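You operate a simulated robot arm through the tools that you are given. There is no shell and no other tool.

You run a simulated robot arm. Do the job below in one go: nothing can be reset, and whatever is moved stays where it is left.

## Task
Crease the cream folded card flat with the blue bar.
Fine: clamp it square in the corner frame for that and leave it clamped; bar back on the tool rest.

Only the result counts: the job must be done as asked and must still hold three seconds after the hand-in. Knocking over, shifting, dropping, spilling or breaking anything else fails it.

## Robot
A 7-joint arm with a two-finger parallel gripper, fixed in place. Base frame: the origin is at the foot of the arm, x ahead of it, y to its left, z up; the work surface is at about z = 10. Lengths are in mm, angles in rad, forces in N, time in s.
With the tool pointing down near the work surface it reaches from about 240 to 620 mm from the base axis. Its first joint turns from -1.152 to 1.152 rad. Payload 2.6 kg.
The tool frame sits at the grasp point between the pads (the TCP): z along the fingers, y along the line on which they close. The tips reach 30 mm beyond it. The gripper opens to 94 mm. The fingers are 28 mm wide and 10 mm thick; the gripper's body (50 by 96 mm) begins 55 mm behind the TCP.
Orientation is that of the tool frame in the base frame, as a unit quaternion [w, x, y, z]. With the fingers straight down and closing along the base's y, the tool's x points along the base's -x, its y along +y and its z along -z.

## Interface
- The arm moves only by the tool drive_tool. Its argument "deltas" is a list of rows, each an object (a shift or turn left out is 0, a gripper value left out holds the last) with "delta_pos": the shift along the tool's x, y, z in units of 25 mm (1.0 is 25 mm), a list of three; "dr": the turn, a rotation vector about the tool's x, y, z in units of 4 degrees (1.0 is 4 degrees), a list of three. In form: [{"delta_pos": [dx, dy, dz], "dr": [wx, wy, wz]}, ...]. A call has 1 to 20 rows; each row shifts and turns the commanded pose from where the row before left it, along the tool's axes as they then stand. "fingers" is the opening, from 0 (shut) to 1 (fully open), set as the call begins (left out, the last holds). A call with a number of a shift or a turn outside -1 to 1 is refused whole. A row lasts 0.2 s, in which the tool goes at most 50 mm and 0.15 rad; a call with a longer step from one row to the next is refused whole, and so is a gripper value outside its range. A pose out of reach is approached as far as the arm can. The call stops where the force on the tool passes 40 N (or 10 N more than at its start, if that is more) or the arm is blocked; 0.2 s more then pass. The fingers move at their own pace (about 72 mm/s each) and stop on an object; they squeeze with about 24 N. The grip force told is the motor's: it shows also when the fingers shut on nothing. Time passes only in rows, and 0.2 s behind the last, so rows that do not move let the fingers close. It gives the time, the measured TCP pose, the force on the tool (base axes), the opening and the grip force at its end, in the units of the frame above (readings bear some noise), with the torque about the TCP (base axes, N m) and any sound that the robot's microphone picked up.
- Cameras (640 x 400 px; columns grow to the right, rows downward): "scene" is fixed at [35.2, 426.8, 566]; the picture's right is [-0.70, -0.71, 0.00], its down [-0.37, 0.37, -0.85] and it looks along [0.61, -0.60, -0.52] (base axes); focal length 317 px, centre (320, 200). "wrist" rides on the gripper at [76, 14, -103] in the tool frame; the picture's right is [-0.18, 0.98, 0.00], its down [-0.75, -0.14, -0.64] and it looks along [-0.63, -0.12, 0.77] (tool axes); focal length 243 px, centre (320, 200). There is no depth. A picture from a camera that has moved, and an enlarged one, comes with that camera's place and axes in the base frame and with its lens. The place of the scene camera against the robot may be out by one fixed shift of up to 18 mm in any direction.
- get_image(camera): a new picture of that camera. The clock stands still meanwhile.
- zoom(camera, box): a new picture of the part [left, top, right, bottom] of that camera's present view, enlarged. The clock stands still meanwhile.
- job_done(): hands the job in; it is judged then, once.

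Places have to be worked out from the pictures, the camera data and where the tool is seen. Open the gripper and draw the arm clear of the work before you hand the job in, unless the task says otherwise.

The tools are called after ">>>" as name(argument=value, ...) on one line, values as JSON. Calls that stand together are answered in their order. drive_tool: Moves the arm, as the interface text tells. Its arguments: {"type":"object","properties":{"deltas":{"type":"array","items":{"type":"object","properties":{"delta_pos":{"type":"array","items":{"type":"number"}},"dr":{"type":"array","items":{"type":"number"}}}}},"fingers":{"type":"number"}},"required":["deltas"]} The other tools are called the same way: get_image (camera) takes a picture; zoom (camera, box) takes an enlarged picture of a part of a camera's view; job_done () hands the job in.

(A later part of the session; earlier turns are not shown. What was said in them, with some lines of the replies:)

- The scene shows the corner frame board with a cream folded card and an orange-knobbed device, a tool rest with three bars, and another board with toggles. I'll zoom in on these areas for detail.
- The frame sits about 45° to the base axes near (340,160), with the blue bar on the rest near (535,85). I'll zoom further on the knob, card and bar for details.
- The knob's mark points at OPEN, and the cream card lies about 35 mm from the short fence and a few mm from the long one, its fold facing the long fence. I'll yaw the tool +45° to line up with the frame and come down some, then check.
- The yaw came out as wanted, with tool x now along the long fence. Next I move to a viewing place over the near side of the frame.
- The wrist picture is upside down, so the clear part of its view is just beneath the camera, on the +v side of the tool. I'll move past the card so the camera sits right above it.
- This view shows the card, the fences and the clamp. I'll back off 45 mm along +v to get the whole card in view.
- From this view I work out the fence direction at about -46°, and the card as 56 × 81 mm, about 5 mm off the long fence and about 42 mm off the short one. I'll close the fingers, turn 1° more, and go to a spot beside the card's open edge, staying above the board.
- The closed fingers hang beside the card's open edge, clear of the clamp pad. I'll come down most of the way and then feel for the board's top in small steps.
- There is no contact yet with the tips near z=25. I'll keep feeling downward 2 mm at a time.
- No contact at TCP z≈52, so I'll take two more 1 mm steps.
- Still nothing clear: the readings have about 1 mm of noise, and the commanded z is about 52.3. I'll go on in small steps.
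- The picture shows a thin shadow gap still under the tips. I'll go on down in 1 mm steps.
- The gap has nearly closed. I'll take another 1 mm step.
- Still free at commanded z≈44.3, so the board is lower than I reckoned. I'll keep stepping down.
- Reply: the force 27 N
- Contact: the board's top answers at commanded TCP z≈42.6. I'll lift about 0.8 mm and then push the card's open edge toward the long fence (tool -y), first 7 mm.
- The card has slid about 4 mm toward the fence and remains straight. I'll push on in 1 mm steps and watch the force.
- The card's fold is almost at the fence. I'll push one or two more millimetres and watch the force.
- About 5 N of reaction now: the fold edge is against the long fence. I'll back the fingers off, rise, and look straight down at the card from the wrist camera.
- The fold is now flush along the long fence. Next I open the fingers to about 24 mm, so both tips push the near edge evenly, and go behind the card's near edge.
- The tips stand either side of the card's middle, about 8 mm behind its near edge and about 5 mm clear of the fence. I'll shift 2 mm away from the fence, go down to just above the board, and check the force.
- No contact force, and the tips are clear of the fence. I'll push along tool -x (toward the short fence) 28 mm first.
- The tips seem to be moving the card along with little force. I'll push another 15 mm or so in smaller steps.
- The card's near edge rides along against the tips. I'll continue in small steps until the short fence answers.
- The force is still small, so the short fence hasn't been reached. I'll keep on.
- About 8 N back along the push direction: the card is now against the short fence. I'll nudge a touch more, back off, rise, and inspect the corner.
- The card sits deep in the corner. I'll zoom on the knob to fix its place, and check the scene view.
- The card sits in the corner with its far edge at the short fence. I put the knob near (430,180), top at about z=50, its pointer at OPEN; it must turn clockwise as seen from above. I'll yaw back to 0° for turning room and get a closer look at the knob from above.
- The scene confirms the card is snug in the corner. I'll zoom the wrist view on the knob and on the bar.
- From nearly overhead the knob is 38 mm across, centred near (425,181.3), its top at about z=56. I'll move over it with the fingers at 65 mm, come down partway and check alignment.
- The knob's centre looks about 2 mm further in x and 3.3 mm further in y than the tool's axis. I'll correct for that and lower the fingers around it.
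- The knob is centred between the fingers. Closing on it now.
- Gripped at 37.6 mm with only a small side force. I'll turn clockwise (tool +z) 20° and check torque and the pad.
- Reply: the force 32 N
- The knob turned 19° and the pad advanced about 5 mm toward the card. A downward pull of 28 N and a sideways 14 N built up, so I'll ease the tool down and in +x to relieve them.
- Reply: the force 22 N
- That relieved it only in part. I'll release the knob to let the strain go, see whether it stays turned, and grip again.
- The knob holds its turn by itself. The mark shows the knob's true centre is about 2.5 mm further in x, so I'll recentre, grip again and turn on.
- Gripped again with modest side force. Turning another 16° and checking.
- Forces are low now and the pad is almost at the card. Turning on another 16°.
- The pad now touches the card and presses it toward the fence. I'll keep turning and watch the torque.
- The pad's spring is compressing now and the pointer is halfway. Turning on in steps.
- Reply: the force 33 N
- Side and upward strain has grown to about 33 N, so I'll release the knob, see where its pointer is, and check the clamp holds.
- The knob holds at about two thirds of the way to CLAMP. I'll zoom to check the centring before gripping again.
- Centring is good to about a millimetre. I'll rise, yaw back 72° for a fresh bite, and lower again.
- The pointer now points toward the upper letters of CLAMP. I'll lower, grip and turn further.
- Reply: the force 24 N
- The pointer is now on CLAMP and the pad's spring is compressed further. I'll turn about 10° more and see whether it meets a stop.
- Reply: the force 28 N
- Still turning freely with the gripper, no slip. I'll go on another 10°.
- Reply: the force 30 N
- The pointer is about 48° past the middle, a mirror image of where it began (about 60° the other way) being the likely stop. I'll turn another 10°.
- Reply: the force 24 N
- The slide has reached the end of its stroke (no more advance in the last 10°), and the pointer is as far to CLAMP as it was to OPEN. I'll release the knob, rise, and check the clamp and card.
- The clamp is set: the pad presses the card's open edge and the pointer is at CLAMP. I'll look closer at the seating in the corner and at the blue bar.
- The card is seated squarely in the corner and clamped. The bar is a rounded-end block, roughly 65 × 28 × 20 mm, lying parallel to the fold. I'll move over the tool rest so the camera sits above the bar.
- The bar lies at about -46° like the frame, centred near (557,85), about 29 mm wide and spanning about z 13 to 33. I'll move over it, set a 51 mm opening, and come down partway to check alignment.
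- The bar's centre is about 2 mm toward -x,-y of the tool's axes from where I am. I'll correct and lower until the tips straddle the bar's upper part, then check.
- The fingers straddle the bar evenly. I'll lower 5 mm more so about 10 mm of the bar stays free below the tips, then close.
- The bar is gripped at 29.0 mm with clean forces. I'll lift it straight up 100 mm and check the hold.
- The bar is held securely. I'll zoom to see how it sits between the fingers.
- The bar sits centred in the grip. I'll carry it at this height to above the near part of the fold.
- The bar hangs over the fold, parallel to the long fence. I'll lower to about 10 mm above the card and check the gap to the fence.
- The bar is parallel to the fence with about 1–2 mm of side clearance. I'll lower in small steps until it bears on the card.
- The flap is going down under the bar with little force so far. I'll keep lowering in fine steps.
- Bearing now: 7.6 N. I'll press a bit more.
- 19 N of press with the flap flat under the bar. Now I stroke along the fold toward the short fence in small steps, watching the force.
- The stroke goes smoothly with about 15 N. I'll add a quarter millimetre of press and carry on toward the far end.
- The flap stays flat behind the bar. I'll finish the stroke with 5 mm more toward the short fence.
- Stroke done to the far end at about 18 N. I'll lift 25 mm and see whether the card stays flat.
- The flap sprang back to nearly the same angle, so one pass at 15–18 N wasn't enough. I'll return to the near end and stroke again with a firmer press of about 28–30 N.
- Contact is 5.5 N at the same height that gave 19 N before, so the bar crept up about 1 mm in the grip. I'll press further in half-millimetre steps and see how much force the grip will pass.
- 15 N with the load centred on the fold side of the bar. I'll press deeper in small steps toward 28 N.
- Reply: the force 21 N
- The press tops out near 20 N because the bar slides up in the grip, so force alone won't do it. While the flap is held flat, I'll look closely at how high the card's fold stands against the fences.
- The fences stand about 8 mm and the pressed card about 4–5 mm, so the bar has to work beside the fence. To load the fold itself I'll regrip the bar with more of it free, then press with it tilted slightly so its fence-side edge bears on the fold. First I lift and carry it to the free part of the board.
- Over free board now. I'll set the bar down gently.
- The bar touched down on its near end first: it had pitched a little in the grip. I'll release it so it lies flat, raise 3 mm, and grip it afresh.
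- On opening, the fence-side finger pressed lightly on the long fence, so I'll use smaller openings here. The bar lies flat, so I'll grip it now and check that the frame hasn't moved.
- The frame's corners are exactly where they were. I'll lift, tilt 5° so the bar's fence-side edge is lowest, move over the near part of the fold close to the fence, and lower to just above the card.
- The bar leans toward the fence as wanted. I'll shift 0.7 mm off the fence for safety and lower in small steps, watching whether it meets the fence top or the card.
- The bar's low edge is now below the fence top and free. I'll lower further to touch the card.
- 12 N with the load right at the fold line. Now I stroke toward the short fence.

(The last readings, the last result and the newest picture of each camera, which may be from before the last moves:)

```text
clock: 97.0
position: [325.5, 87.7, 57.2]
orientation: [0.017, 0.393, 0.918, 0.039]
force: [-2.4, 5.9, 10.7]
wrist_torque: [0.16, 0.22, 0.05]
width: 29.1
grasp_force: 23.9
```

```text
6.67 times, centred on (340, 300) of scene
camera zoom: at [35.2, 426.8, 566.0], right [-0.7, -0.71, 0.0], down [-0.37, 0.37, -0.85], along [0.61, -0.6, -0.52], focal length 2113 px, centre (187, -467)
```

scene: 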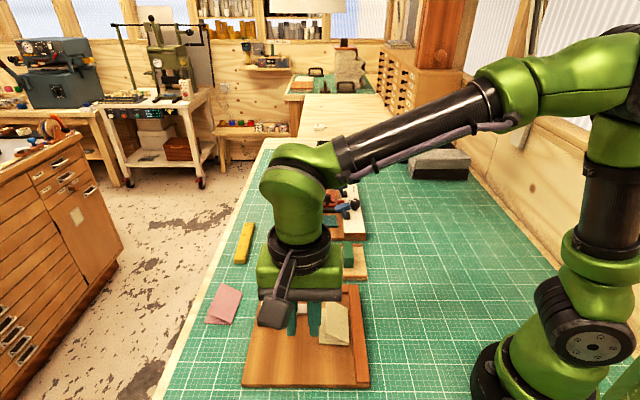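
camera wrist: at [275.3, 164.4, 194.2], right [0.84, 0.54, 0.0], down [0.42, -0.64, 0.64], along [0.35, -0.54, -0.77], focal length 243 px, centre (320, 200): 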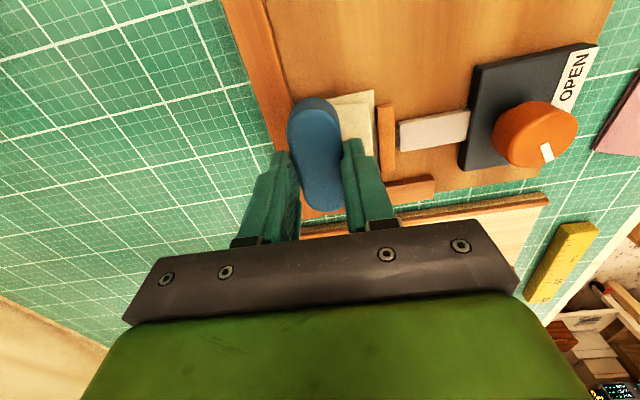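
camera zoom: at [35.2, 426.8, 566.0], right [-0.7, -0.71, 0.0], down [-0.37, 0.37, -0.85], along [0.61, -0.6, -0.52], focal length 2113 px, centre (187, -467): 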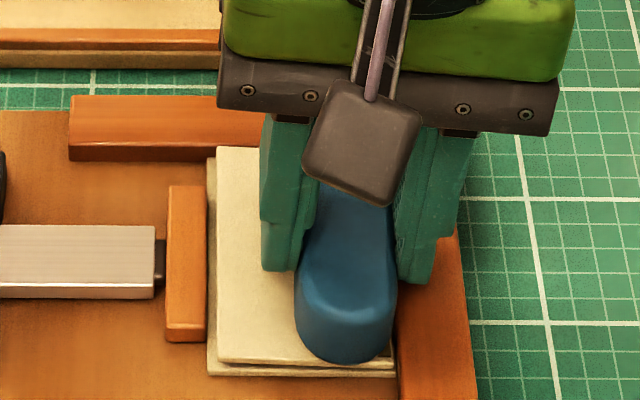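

The stroke is going along the fold. I'll add a little press and carry on to the far end.

>>> drive_tool(deltas=[{"delta_pos": [-0.1, 0, 0.016]}, {"delta_pos": [-0.1, 0, 0]}, {"delta_pos": [-0.1, 0, 0]}, {"delta_pos": [-0.1, 0, 0]}])

>>> drive_tool(deltas=[{"delta_pos": [-0.06, 0, 0.01]}, {"delta_pos": [-0.04, 0, 0]}])

>>> zoom(camera="scene", box=[300, 270, 380, 330])

```text
clock: 98.0
position: [333.0, 79.1, 58.2]
orientation: [0.018, 0.393, 0.919, 0.041]
force: [1.3, 9.0, 5.3]
wrist_torque: [0.29, 0.01, 0.18]
width: 29.0
grasp_force: 23.9
```

```text
clock: 98.6
position: [335.4, 78.1, 56.5]
orientation: [0.017, 0.393, 0.918, 0.04]
force: [0.3, 8.9, 9.2]
wrist_torque: [0.28, 0.08, 0.13]
width: 29.5
grasp_force: 24.2
```

```text
6.67 times, centred on (340, 300) of scene
camera zoom: at [35.2, 426.8, 566.0], right [-0.7, -0.71, 0.0], down [-0.37, 0.37, -0.85], along [0.61, -0.6, -0.52], focal length 2113 px, centre (187, -467)
```

zoom: 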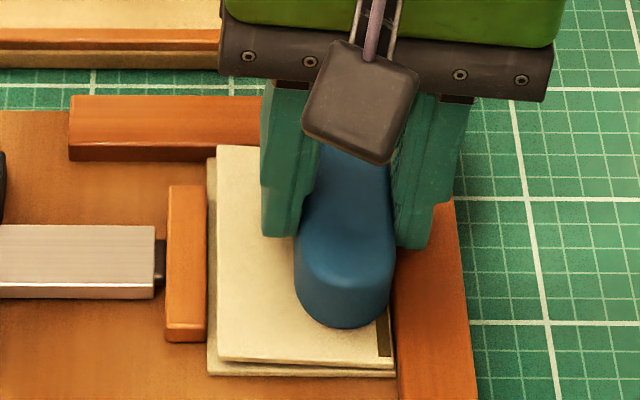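

A dark crease mark has appeared along the fold at the near end, so pressing right on the fold line is what works. I'll lift and see how much of the fold is marked.

>>> drive_tool(deltas=[{"delta_pos": [0, 0.03, -0.2]}, {"delta_pos": [0, 0, -0.8]}, {"delta_pos": [0.8, 0, -0.8]}, {"delta_pos": [0.8, 0.8, 0]}, {"delta_pos": [0.8, 0.8, 0]}])

>>> zoom(camera="scene", box=[300, 270, 380, 330])

>>> get_image(camera="wrist")

```text
clock: 99.8
position: [320.1, 146.2, 104.1]
orientation: [0.017, 0.394, 0.918, 0.04]
force: [-0.2, -0.6, -0.1]
wrist_torque: [-0.04, 0.0, -0.02]
width: 29.2
grasp_force: 23.7
```

```text
6.67 times, centred on (340, 300) of scene
camera zoom: at [35.2, 426.8, 566.0], right [-0.7, -0.71, 0.0], down [-0.37, 0.37, -0.85], along [0.61, -0.6, -0.52], focal length 2113 px, centre (187, -467)
```

zoom: 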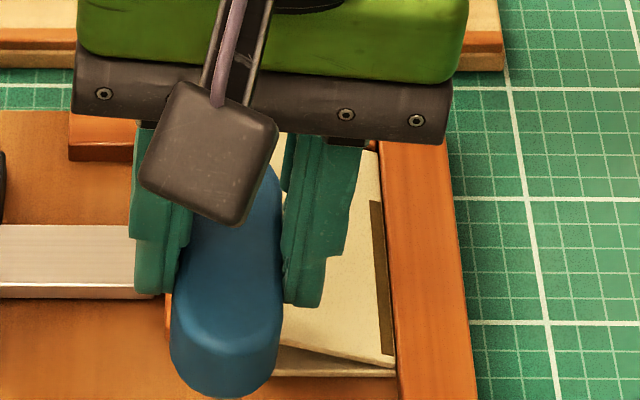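

```text
taken
camera wrist: at [270.6, 205.7, 207.2], right [0.84, 0.54, 0.09], down [0.38, -0.68, 0.63], along [0.4, -0.49, -0.77], focal length 243 px, centre (320, 200)
```

wrist: 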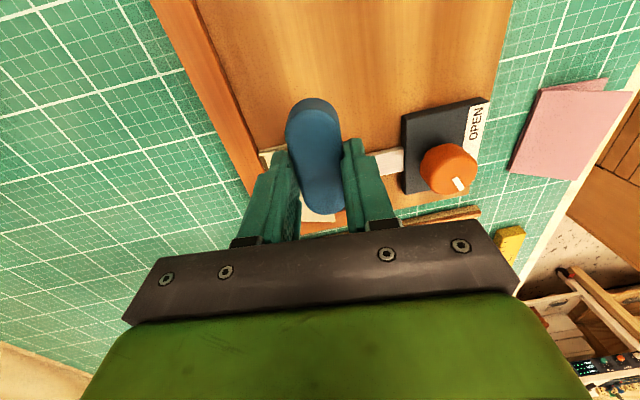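

The mark covers the fold from the near end to about three quarters of its length; only the last 20 mm or so at the short fence is missing. The torque shows the bar's far end was rubbing the long fence, so I'll yaw it 2.2° off, go back to the far part, and press there again.

>>> drive_tool(deltas=[{"delta_pos": [-0.97, -0.7405, -0.0648]}, {"delta_pos": [-0.97, -0.7405, -0.0648]}, {"dr": [0, 0, -0.55]}, {"delta_pos": [0, -0.05, 0.58]}, {"delta_pos": [0, -0.05, 0.58]}, {"delta_pos": [0, -0.035, 0.4]}])

>>> zoom(camera="scene", box=[300, 270, 380, 330])

>>> zoom(camera="wrist", box=[220, 50, 420, 220])

```text
clock: 101.2
position: [326.8, 86.7, 63.9]
orientation: [0.018, 0.375, 0.926, 0.039]
force: [0.1, -0.1, -1.2]
wrist_torque: [-0.02, 0.02, 0.08]
width: 29.0
grasp_force: 24.0
```

```text
6.67 times, centred on (340, 300) of scene
camera zoom: at [35.2, 426.8, 566.0], right [-0.7, -0.71, 0.0], down [-0.37, 0.37, -0.85], along [0.61, -0.6, -0.52], focal length 2113 px, centre (187, -467)
```

zoom: 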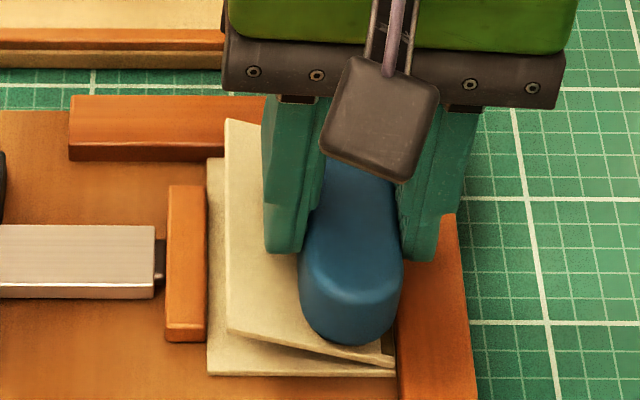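

```text
2.35 times, centred on (320, 135) of wrist
camera zoom: at [274.8, 143.5, 167.5], right [0.81, 0.57, 0.09], down [0.4, -0.66, 0.63], along [0.42, -0.48, -0.77], focal length 571 px, centre (320, 353)
```

zoom: 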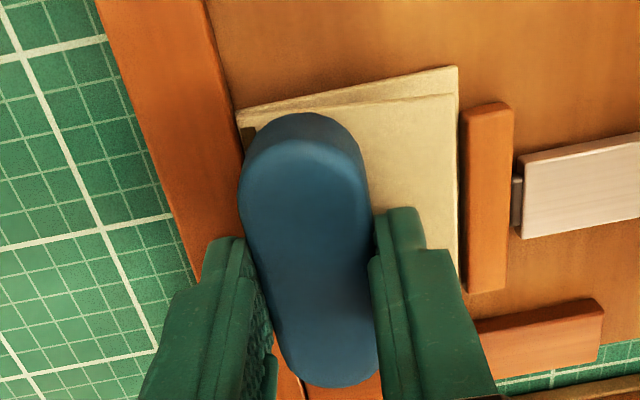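

The bar now lines up better with the fence. I'll lower onto the fold in small steps.

>>> drive_tool(deltas=[{"delta_pos": [0, -0.009, 0.1]}, {"delta_pos": [0, -0.009, 0.1]}, {"delta_pos": [0, -0.0035, 0.04]}, {"delta_pos": [0, -0.0035, 0.04]}, {"delta_pos": [0, 0, 0]}])

>>> drive_tool(deltas=[{"delta_pos": [0, -0.0035, 0.04]}, {"delta_pos": [0, 0, 0]}])

```text
clock: 102.4
position: [326.3, 85.3, 59.3]
orientation: [0.018, 0.376, 0.926, 0.04]
force: [0.9, -0.1, 0.0]
wrist_torque: [0.02, -0.01, -0.01]
width: 29.1
grasp_force: 24.4
```

```text
clock: 103.0
position: [327.5, 85.5, 58.1]
orientation: [0.018, 0.376, 0.925, 0.04]
force: [0.7, 0.9, 0.0]
wrist_torque: [0.07, -0.01, -0.04]
width: 29.1
grasp_force: 24.1
```

>>> drive_tool(deltas=[{"delta_pos": [0, -0.0017, 0.02]}, {"delta_pos": [0, -0.0017, 0.02]}, {"delta_pos": [0, 0, 0]}])

>>> drive_tool(deltas=[{"delta_pos": [0, -0.0017, 0.02]}, {"delta_pos": [0, 0, 0]}])

```text
clock: 103.8
position: [327.5, 86.3, 56.3]
orientation: [0.018, 0.376, 0.926, 0.04]
force: [-2.2, -1.4, 9.5]
wrist_torque: [-0.13, 0.22, 0.03]
width: 29.0
grasp_force: 24.2
```

```text
clock: 104.4
position: [327.5, 87.4, 56.8]
orientation: [0.018, 0.375, 0.926, 0.041]
force: [0.3, -0.4, 11.1]
wrist_torque: [-0.04, 0.11, -0.01]
width: 29.2
grasp_force: 23.8
```

11 N on the fold edge, centred along the bar. I'll press a little more and then slide to the far end.

>>> drive_tool(deltas=[{"delta_pos": [0, -0.0017, 0.02]}, {"delta_pos": [0, -0.0017, 0.02]}, {"delta_pos": [0, 0, 0]}])

>>> drive_tool(deltas=[{"delta_pos": [-0.08, 0, 0.004]}, {"delta_pos": [-0.08, 0, 0.004]}, {"delta_pos": [-0.08, 0, 0.004]}])

>>> zoom(camera="scene", box=[300, 270, 380, 330])

```text
clock: 105.2
position: [327.8, 87.8, 54.8]
orientation: [0.019, 0.375, 0.926, 0.041]
force: [-0.1, -1.4, 19.9]
wrist_torque: [-0.16, 0.21, 0.0]
width: 29.2
grasp_force: 24.1
```

```text
clock: 106.0
position: [331.4, 83.4, 54.7]
orientation: [0.017, 0.375, 0.926, 0.041]
force: [-5.9, 4.0, 16.5]
wrist_torque: [-0.07, 0.23, -0.08]
width: 29.1
grasp_force: 23.8
```

```text
6.67 times, centred on (340, 300) of scene
camera zoom: at [35.2, 426.8, 566.0], right [-0.7, -0.71, 0.0], down [-0.37, 0.37, -0.85], along [0.61, -0.6, -0.52], focal length 2113 px, centre (187, -467)
```

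zoom: 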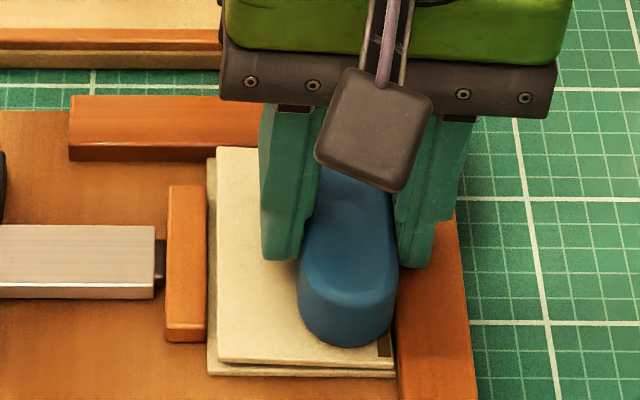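

16–20 N on the fold. I'll slide the last 6 mm toward the short fence.

>>> drive_tool(deltas=[{"delta_pos": [-0.06, -0.002, 0.004]}, {"delta_pos": [-0.06, -0.002, 0.004]}, {"delta_pos": [-0.06, -0.002, 0.004]}])

>>> drive_tool(deltas=[{"delta_pos": [-0.04, 0, 0.004]}, {"delta_pos": [-0.04, 0, 0.004]}, {"delta_pos": [0, 0, 0]}])

```text
clock: 106.8
position: [334.9, 79.4, 54.4]
orientation: [0.019, 0.376, 0.926, 0.04]
force: [-0.1, 7.4, 8.5]
wrist_torque: [0.19, 0.07, -0.17]
width: 29.2
grasp_force: 23.3
```

```text
clock: 107.6
position: [335.8, 76.8, 56.0]
orientation: [0.018, 0.376, 0.926, 0.04]
force: [-1.2, 8.2, 14.1]
wrist_torque: [0.18, 0.2, -0.24]
width: 29.4
grasp_force: 24.4
```

Now the near end rubs the fence, so the yaw is a bit too far. I'll lift, step aside and look at the mark.

>>> drive_tool(deltas=[{"delta_pos": [0, 0.03, -0.2]}, {"delta_pos": [0, 0, -0.9]}, {"delta_pos": [0, 0, -0.9]}, {"delta_pos": [0, 0.9, 0]}, {"delta_pos": [0, 0.9, 0]}])

>>> zoom(camera="scene", box=[300, 270, 380, 330])

>>> zoom(camera="wrist", box=[180, 50, 380, 220])

```text
clock: 108.8
position: [364.4, 105.2, 107.7]
orientation: [0.018, 0.376, 0.925, 0.04]
force: [0.8, 0.5, -1.4]
wrist_torque: [0.0, 0.01, -0.04]
width: 28.9
grasp_force: 24.7
```

```text
6.67 times, centred on (340, 300) of scene
camera zoom: at [35.2, 426.8, 566.0], right [-0.7, -0.71, 0.0], down [-0.37, 0.37, -0.85], along [0.61, -0.6, -0.52], focal length 2113 px, centre (187, -467)
```

zoom: 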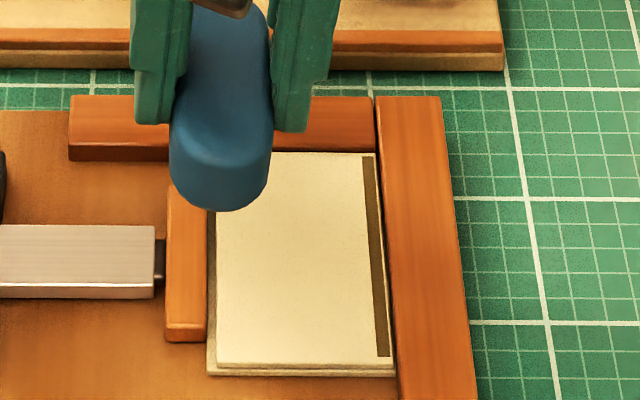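

```text
2.35 times, centred on (280, 135) of wrist
camera zoom: at [311.4, 163.5, 210.7], right [0.81, 0.57, 0.09], down [0.4, -0.66, 0.63], along [0.42, -0.48, -0.77], focal length 571 px, centre (414, 353)
```

zoom: 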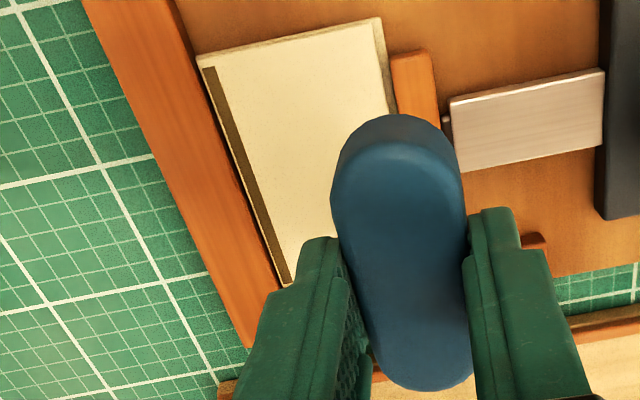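

The crease mark now runs the full length of the fold and the card lies flat. I'll zoom in to make sure it is still square in the corner and clamped.

>>> zoom(camera="scene", box=[310, 285, 360, 330])

>>> zoom(camera="scene", box=[200, 270, 400, 395])

```text
8.89 times, centred on (335, 308) of scene
camera zoom: at [35.2, 426.8, 566.0], right [-0.7, -0.71, 0.0], down [-0.37, 0.37, -0.85], along [0.61, -0.6, -0.52], focal length 2818 px, centre (187, -756)
```

zoom: 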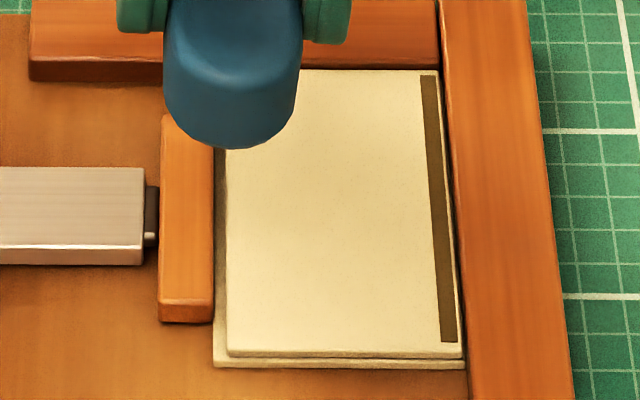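

```text
3.20 times, centred on (300, 332) of scene
camera zoom: at [35.2, 426.8, 566.0], right [-0.7, -0.71, 0.0], down [-0.37, 0.37, -0.85], along [0.61, -0.6, -0.52], focal length 1014 px, centre (384, -224)
```

zoom: 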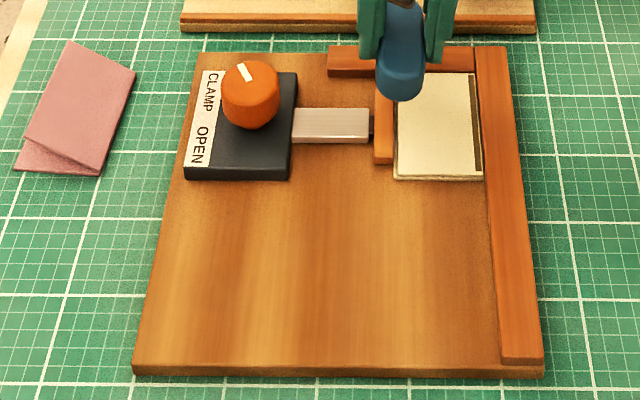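

The card is flat, fully creased, square in the corner and clamped, and the frame hasn't moved. Now I undo the yaw and tilt and rise, ready to take the bar back to the rest.

>>> drive_tool(deltas=[{"dr": [0, 0, 0.55]}, {"dr": [0.625, 0, 0]}, {"dr": [0.625, 0, 0]}, {"delta_pos": [0, 0, -1]}, {"delta_pos": [0, 0, -1]}, {"delta_pos": [0, 0, 0]}])

>>> drive_tool(deltas=[{"delta_pos": [0, 0, 0]}])

>>> get_image(camera="wrist")

```text
clock: 110.2
position: [363.5, 107.7, 157.5]
orientation: [0.001, 0.394, 0.919, 0.0]
force: [-0.6, 0.1, -0.8]
wrist_torque: [0.01, 0.0, 0.0]
width: 29.1
grasp_force: 23.6
```

```text
clock: 110.6
position: [363.1, 107.4, 157.5]
orientation: [0.0, 0.394, 0.919, 0.0]
force: [0.1, 0.0, -0.1]
wrist_torque: [0.02, 0.01, 0.02]
width: 29.1
grasp_force: 23.7
```

```text
taken
camera wrist: at [320.8, 172.2, 259.6], right [0.84, 0.55, 0.0], down [0.42, -0.64, 0.64], along [0.35, -0.54, -0.77], focal length 243 px, centre (320, 200)
```

wrist: 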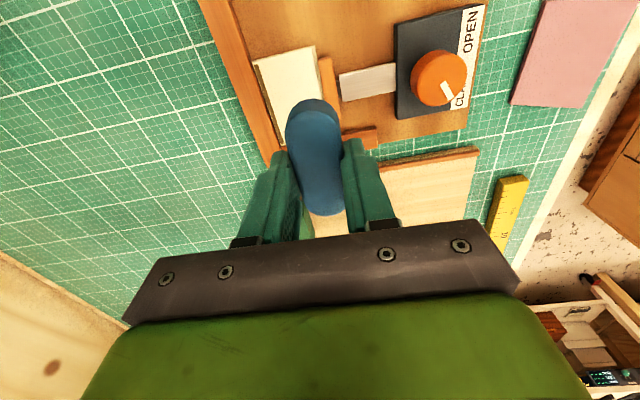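

Wrist level again, bar held. Carrying it back over its spot on the tool rest.

>>> drive_tool(deltas=[{"delta_pos": [-0.8566, 0.7126, 0]}, {"delta_pos": [-0.8566, 0.7126, 0]}, {"delta_pos": [-0.8566, 0.7126, 0]}, {"delta_pos": [-0.8566, 0.7126, 0]}, {"delta_pos": [-0.8566, 0.7126, 0]}, {"delta_pos": [-0.8566, 0.7126, 0]}, {"delta_pos": [-0.8566, 0.7126, 0]}, {"delta_pos": [0, 0, 0]}])

>>> drive_tool(deltas=[{"delta_pos": [0, 0, 0.8]}, {"delta_pos": [0, 0, 0.8]}, {"delta_pos": [0, 0, 0.8]}, {"delta_pos": [0, 0, 0.8]}, {"delta_pos": [0, 0, 0]}])

>>> zoom(camera="scene", box=[240, 210, 330, 280])

>>> get_image(camera="wrist")

```text
clock: 112.4
position: [557.9, 83.2, 157.7]
orientation: [0.0, 0.394, 0.919, 0.0]
force: [0.2, -0.7, -0.6]
wrist_torque: [-0.01, -0.01, 0.02]
width: 28.9
grasp_force: 23.5
```

```text
clock: 113.6
position: [557.7, 85.4, 79.5]
orientation: [0.0, 0.394, 0.919, 0.0]
force: [0.0, -0.1, -0.2]
wrist_torque: [0.01, 0.02, 0.0]
width: 28.9
grasp_force: 24.0
```

```text
5.71 times, centred on (285, 245) of scene
camera zoom: at [35.2, 426.8, 566.0], right [-0.7, -0.71, 0.0], down [-0.37, 0.37, -0.85], along [0.61, -0.6, -0.52], focal length 1812 px, centre (520, -57)
```

zoom: 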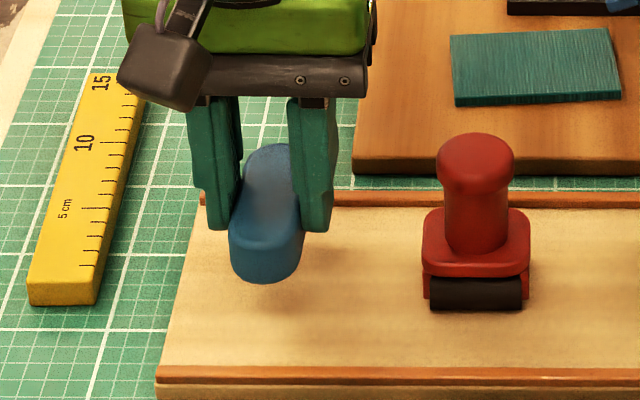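

```text
taken
camera wrist: at [514.1, 150.4, 180.3], right [0.84, 0.55, 0.0], down [0.42, -0.64, 0.64], along [0.35, -0.54, -0.77], focal length 243 px, centre (320, 200)
```

wrist: 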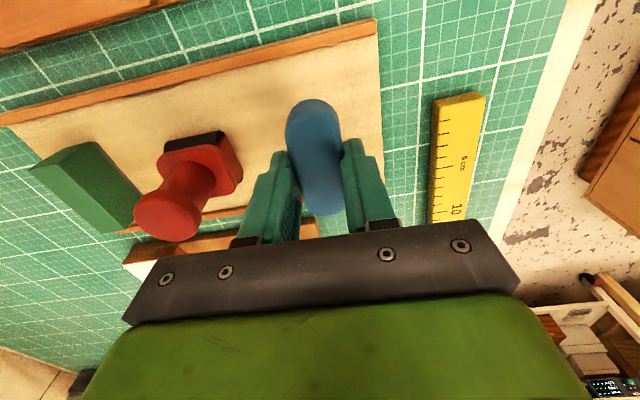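

Right over the bar's old spot. I'll lower to just above the rest, then step down until it touches.

>>> drive_tool(deltas=[{"delta_pos": [0, 0, 0.5]}, {"delta_pos": [0, 0, 0.4]}, {"delta_pos": [0, 0, 0.08]}, {"delta_pos": [0, 0, 0]}])

>>> drive_tool(deltas=[{"delta_pos": [0, 0, 0.04]}, {"delta_pos": [0, 0, 0.04]}, {"delta_pos": [0, 0, 0]}])

>>> zoom(camera="scene", box=[250, 230, 310, 280])

```text
clock: 114.6
position: [557.7, 84.9, 54.1]
orientation: [0.0, 0.394, 0.919, 0.001]
force: [-0.6, 0.1, -0.3]
wrist_torque: [-0.04, -0.02, 0.01]
width: 29.0
grasp_force: 24.3
```

```text
clock: 115.4
position: [557.0, 85.2, 50.9]
orientation: [0.0, 0.394, 0.919, 0.001]
force: [0.0, -0.1, -0.5]
wrist_torque: [0.01, 0.04, -0.04]
width: 28.8
grasp_force: 23.4
```

```text
8.00 times, centred on (280, 255) of scene
camera zoom: at [35.2, 426.8, 566.0], right [-0.7, -0.71, 0.0], down [-0.37, 0.37, -0.85], along [0.61, -0.6, -0.52], focal length 2536 px, centre (640, -240)
```

zoom: 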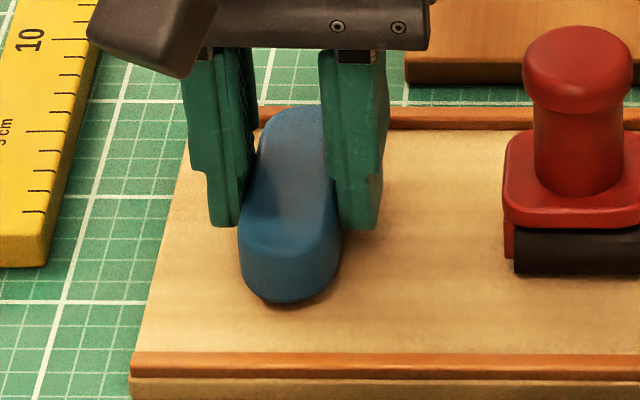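

The bar is about 2 mm above the rest with no contact yet. I'll continue in fine steps.

>>> drive_tool(deltas=[{"delta_pos": [0, 0, 0.04]}, {"delta_pos": [0, 0, 0]}])

>>> drive_tool(deltas=[{"delta_pos": [0, 0, 0.03]}, {"delta_pos": [0, 0, 0]}])

```text
clock: 116.0
position: [557.7, 85.6, 50.5]
orientation: [0.0, 0.395, 0.919, 0.0]
force: [0.7, 0.7, -1.0]
wrist_torque: [0.0, 0.02, -0.01]
width: 29.2
grasp_force: 23.9
```

```text
clock: 116.6
position: [557.6, 85.1, 49.6]
orientation: [-0.001, 0.394, 0.919, 0.0]
force: [0.2, -0.8, -0.3]
wrist_torque: [0.02, -0.02, -0.03]
width: 29.0
grasp_force: 24.3
```

>>> drive_tool(deltas=[{"delta_pos": [0, 0, 0.03]}, {"delta_pos": [0, 0, 0]}])

>>> drive_tool(deltas=[{"delta_pos": [0, 0, 0.02]}, {"delta_pos": [0, 0, 0]}])

>>> zoom(camera="scene", box=[250, 230, 310, 280])

```text
clock: 117.2
position: [558.5, 86.5, 49.6]
orientation: [0.0, 0.394, 0.919, 0.0]
force: [0.6, 0.2, -0.6]
wrist_torque: [-0.02, -0.04, 0.02]
width: 28.8
grasp_force: 24.4
```

```text
clock: 117.8
position: [558.3, 85.6, 48.7]
orientation: [0.0, 0.393, 0.919, -0.001]
force: [0.9, -0.8, -1.0]
wrist_torque: [-0.02, 0.02, 0.0]
width: 28.8
grasp_force: 24.1
```

```text
8.00 times, centred on (280, 255) of scene
camera zoom: at [35.2, 426.8, 566.0], right [-0.7, -0.71, 0.0], down [-0.37, 0.37, -0.85], along [0.61, -0.6, -0.52], focal length 2536 px, centre (640, -240)
```

zoom: 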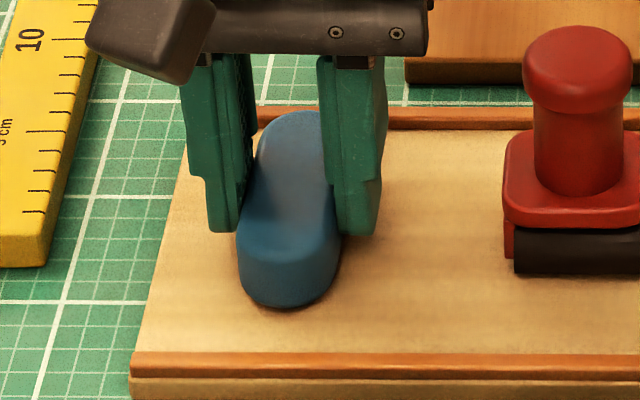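

About a millimetre is left by the picture. Two more half-millimetre steps.

>>> drive_tool(deltas=[{"delta_pos": [0, 0, 0.02]}, {"delta_pos": [0, 0, 0]}])

>>> drive_tool(deltas=[{"delta_pos": [0, 0, 0.02]}, {"delta_pos": [0, 0, 0]}])

```text
clock: 118.4
position: [558.5, 86.2, 49.6]
orientation: [0.0, 0.394, 0.919, 0.0]
force: [0.4, -0.7, -1.2]
wrist_torque: [0.03, -0.01, 0.0]
width: 29.2
grasp_force: 24.2
```

```text
clock: 119.0
position: [559.0, 86.1, 48.3]
orientation: [0.0, 0.394, 0.919, -0.001]
force: [0.3, -0.1, 0.0]
wrist_torque: [0.01, 0.02, -0.03]
width: 29.0
grasp_force: 24.0
```

>>> drive_tool(deltas=[{"delta_pos": [0, 0, 0.02]}, {"delta_pos": [0, 0, 0]}])

>>> drive_tool(deltas=[{"delta_pos": [0, 0, 0.02]}, {"delta_pos": [0, 0, 0]}])

```text
clock: 119.6
position: [559.1, 86.6, 46.7]
orientation: [-0.001, 0.394, 0.919, -0.001]
force: [0.8, -0.8, -0.5]
wrist_torque: [0.01, -0.05, 0.0]
width: 29.3
grasp_force: 24.1
```

```text
clock: 120.2
position: [559.1, 85.9, 45.7]
orientation: [0.0, 0.394, 0.919, -0.001]
force: [-0.1, -1.3, -0.9]
wrist_torque: [0.05, 0.03, 0.0]
width: 28.7
grasp_force: 24.1
```

No contact force yet. Checking the picture before going on.

>>> zoom(camera="scene", box=[255, 235, 305, 275])

>>> drive_tool(deltas=[{"delta_pos": [0, 0, 0.02]}, {"delta_pos": [0, 0, 0]}])

>>> zoom(camera="wrist", box=[220, 80, 420, 230])

```text
10.00 times, centred on (280, 255) of scene
camera zoom: at [35.2, 426.8, 566.0], right [-0.7, -0.71, 0.0], down [-0.37, 0.37, -0.85], along [0.61, -0.6, -0.52], focal length 3170 px, centre (720, -350)
```

zoom: 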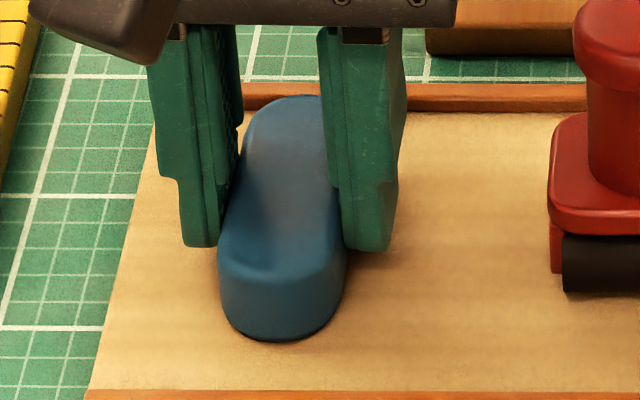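

```text
clock: 120.8
position: [558.2, 85.0, 46.2]
orientation: [0.0, 0.393, 0.919, 0.0]
force: [0.2, 1.4, 1.5]
wrist_torque: [-0.01, -0.05, 0.04]
width: 29.0
grasp_force: 23.9
```

```text
2.67 times, centred on (320, 155) of wrist
camera zoom: at [515.0, 150.1, 148.6], right [0.84, 0.55, 0.0], down [0.42, -0.64, 0.64], along [0.35, -0.54, -0.77], focal length 647 px, centre (320, 320)
```

zoom: 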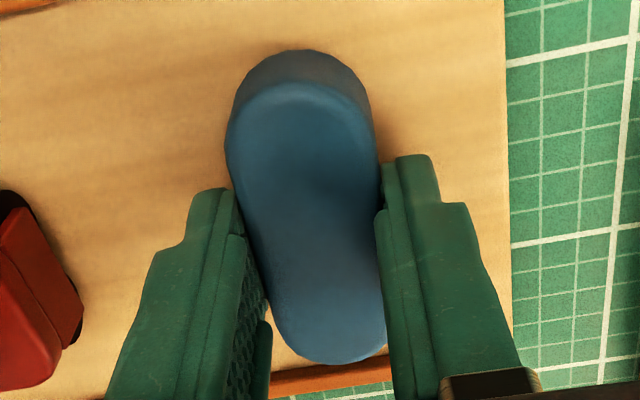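

A hint of contact (1.5 N). One more small step should seat it.

>>> drive_tool(deltas=[{"delta_pos": [0, 0, 0.02]}, {"delta_pos": [0, 0, 0]}])

>>> drive_tool(deltas=[{"delta_pos": [0, 0, 0.015]}, {"delta_pos": [0, 0, 0]}])

```text
clock: 121.4
position: [557.8, 85.2, 46.8]
orientation: [0.001, 0.394, 0.919, 0.001]
force: [-0.6, 2.7, 7.5]
wrist_torque: [-0.1, -0.09, -0.02]
width: 29.0
grasp_force: 23.9
```

```text
clock: 122.0
position: [558.3, 84.6, 45.7]
orientation: [-0.001, 0.394, 0.919, 0.0]
force: [-3.7, 2.2, 14.8]
wrist_torque: [-0.07, 0.03, -0.02]
width: 28.9
grasp_force: 23.9
```

The bar sits flat on the rest (15 N, hardly any torque). I'll release it and rise straight up.

>>> drive_tool(deltas=[{"delta_pos": [0, 0, -0.02]}, {"delta_pos": [0, 0, 0]}, {"delta_pos": [0, 0, 0]}, {"delta_pos": [0, 0, 0]}], fingers=0.5)

>>> drive_tool(deltas=[{"delta_pos": [0, 0, -0.2]}, {"delta_pos": [0, 0, -0.5]}, {"delta_pos": [0, 0, -0.9]}, {"delta_pos": [0, 0, -1]}, {"delta_pos": [0, 0, -1]}, {"delta_pos": [0, 0, -1]}, {"delta_pos": [0, 0, -1]}])

>>> zoom(camera="scene", box=[230, 200, 380, 290])

>>> get_image(camera="wrist")

```text
clock: 123.0
position: [558.0, 85.1, 46.3]
orientation: [0.0, 0.394, 0.919, 0.001]
force: [0.1, 0.6, -0.4]
wrist_torque: [-0.02, -0.01, 0.0]
width: 46.8
grasp_force: 0.0
```

```text
clock: 124.6
position: [558.2, 84.4, 185.2]
orientation: [0.0, 0.394, 0.919, 0.001]
force: [-0.8, -0.4, -0.3]
wrist_torque: [-0.01, -0.02, -0.02]
width: 47.0
grasp_force: 0.0
```

```text
4.27 times, centred on (305, 245) of scene
camera zoom: at [35.2, 426.8, 566.0], right [-0.7, -0.71, 0.0], down [-0.37, 0.37, -0.85], along [0.61, -0.6, -0.52], focal length 1353 px, centre (384, 8)
```

zoom: 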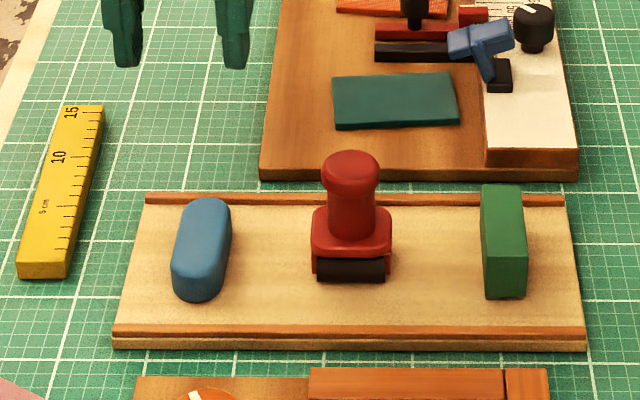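

```text
taken
camera wrist: at [515.1, 150.3, 288.4], right [0.84, 0.55, 0.0], down [0.42, -0.64, 0.64], along [0.35, -0.54, -0.77], focal length 243 px, centre (320, 200)
```

wrist: 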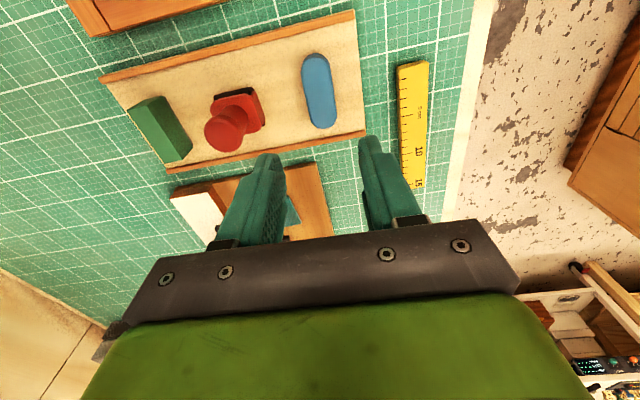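

The bar is back flat on its rest. I'll draw the arm up and clear, open, then do a final check of the frame.

>>> drive_tool(deltas=[{"delta_pos": [0, 0, -0.8]}, {"delta_pos": [0.4, -1, -0.8]}, {"delta_pos": [0.4, -1, -0.8]}, {"delta_pos": [0.4, -1, -0.8]}, {"delta_pos": [0.4, -1, -0.8]}, {"delta_pos": [0.4, -1, -0.8]}, {"delta_pos": [0.4, -1, -0.8]}, {"delta_pos": [0, -1, -0.5]}, {"delta_pos": [0, 0, 0]}], fingers=0.9)

>>> get_image(camera="scene")

>>> zoom(camera="scene", box=[300, 275, 370, 330])

>>> zoom(camera="scene", box=[200, 270, 400, 395])

```text
clock: 126.6
position: [390.1, 7.5, 339.9]
orientation: [-0.001, 0.394, 0.919, 0.0]
force: [-0.5, 0.3, 0.5]
wrist_torque: [0.0, 0.01, 0.03]
width: 84.5
grasp_force: 0.0
```

```text
taken
```

scene: 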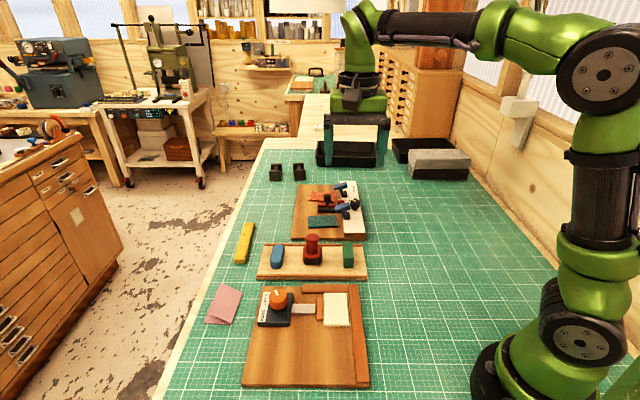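

```text
7.27 times, centred on (335, 302) of scene
camera zoom: at [35.2, 426.8, 566.0], right [-0.7, -0.71, 0.0], down [-0.37, 0.37, -0.85], along [0.61, -0.6, -0.52], focal length 2306 px, centre (211, -546)
```

zoom: 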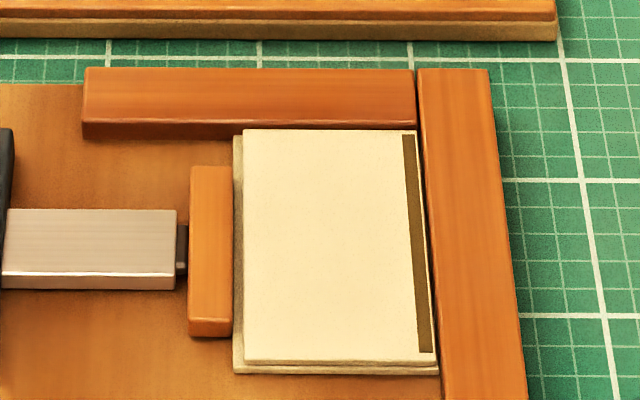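

```text
3.20 times, centred on (300, 332) of scene
camera zoom: at [35.2, 426.8, 566.0], right [-0.7, -0.71, 0.0], down [-0.37, 0.37, -0.85], along [0.61, -0.6, -0.52], focal length 1014 px, centre (384, -224)
```

zoom: 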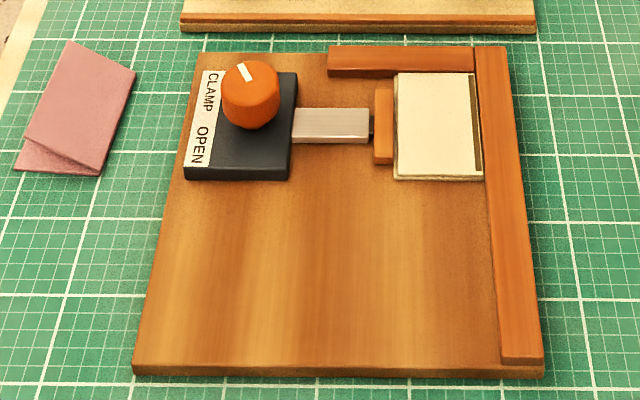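

Final check: the card lies flat with the crease mark along the whole fold, square against both fences and clamped at CLAMP. The bar is back on the tool rest, everything else is where it was, and the arm is clear with the gripper open, so I'm handing in.

>>> job_done()

```text
The job is handed in.
```

The cream card is creased flat and clamped square in the corner frame, and the blue bar is back on the tool rest. I've handed the job in; the hand-in returned no verdict, so what follows is from my last pictures.

- **Crease:** the crease mark runs along the whole fold, and the flap stayed flat once the bar was off it.
- **Clamp:** the knob is turned to CLAMP and the pad is pressing the card. The card sits against both fences.
- **Bar:** it lies flat on the rest, at its original spot as near as I can see.
- **Everything else:** nothing I compared has moved. One finger pressed the long fence at roughly 10 N while I was regripping the bar, but the frame's corners are still in the same place in the pictures.

The gripper is open and the arm is clear of the work.
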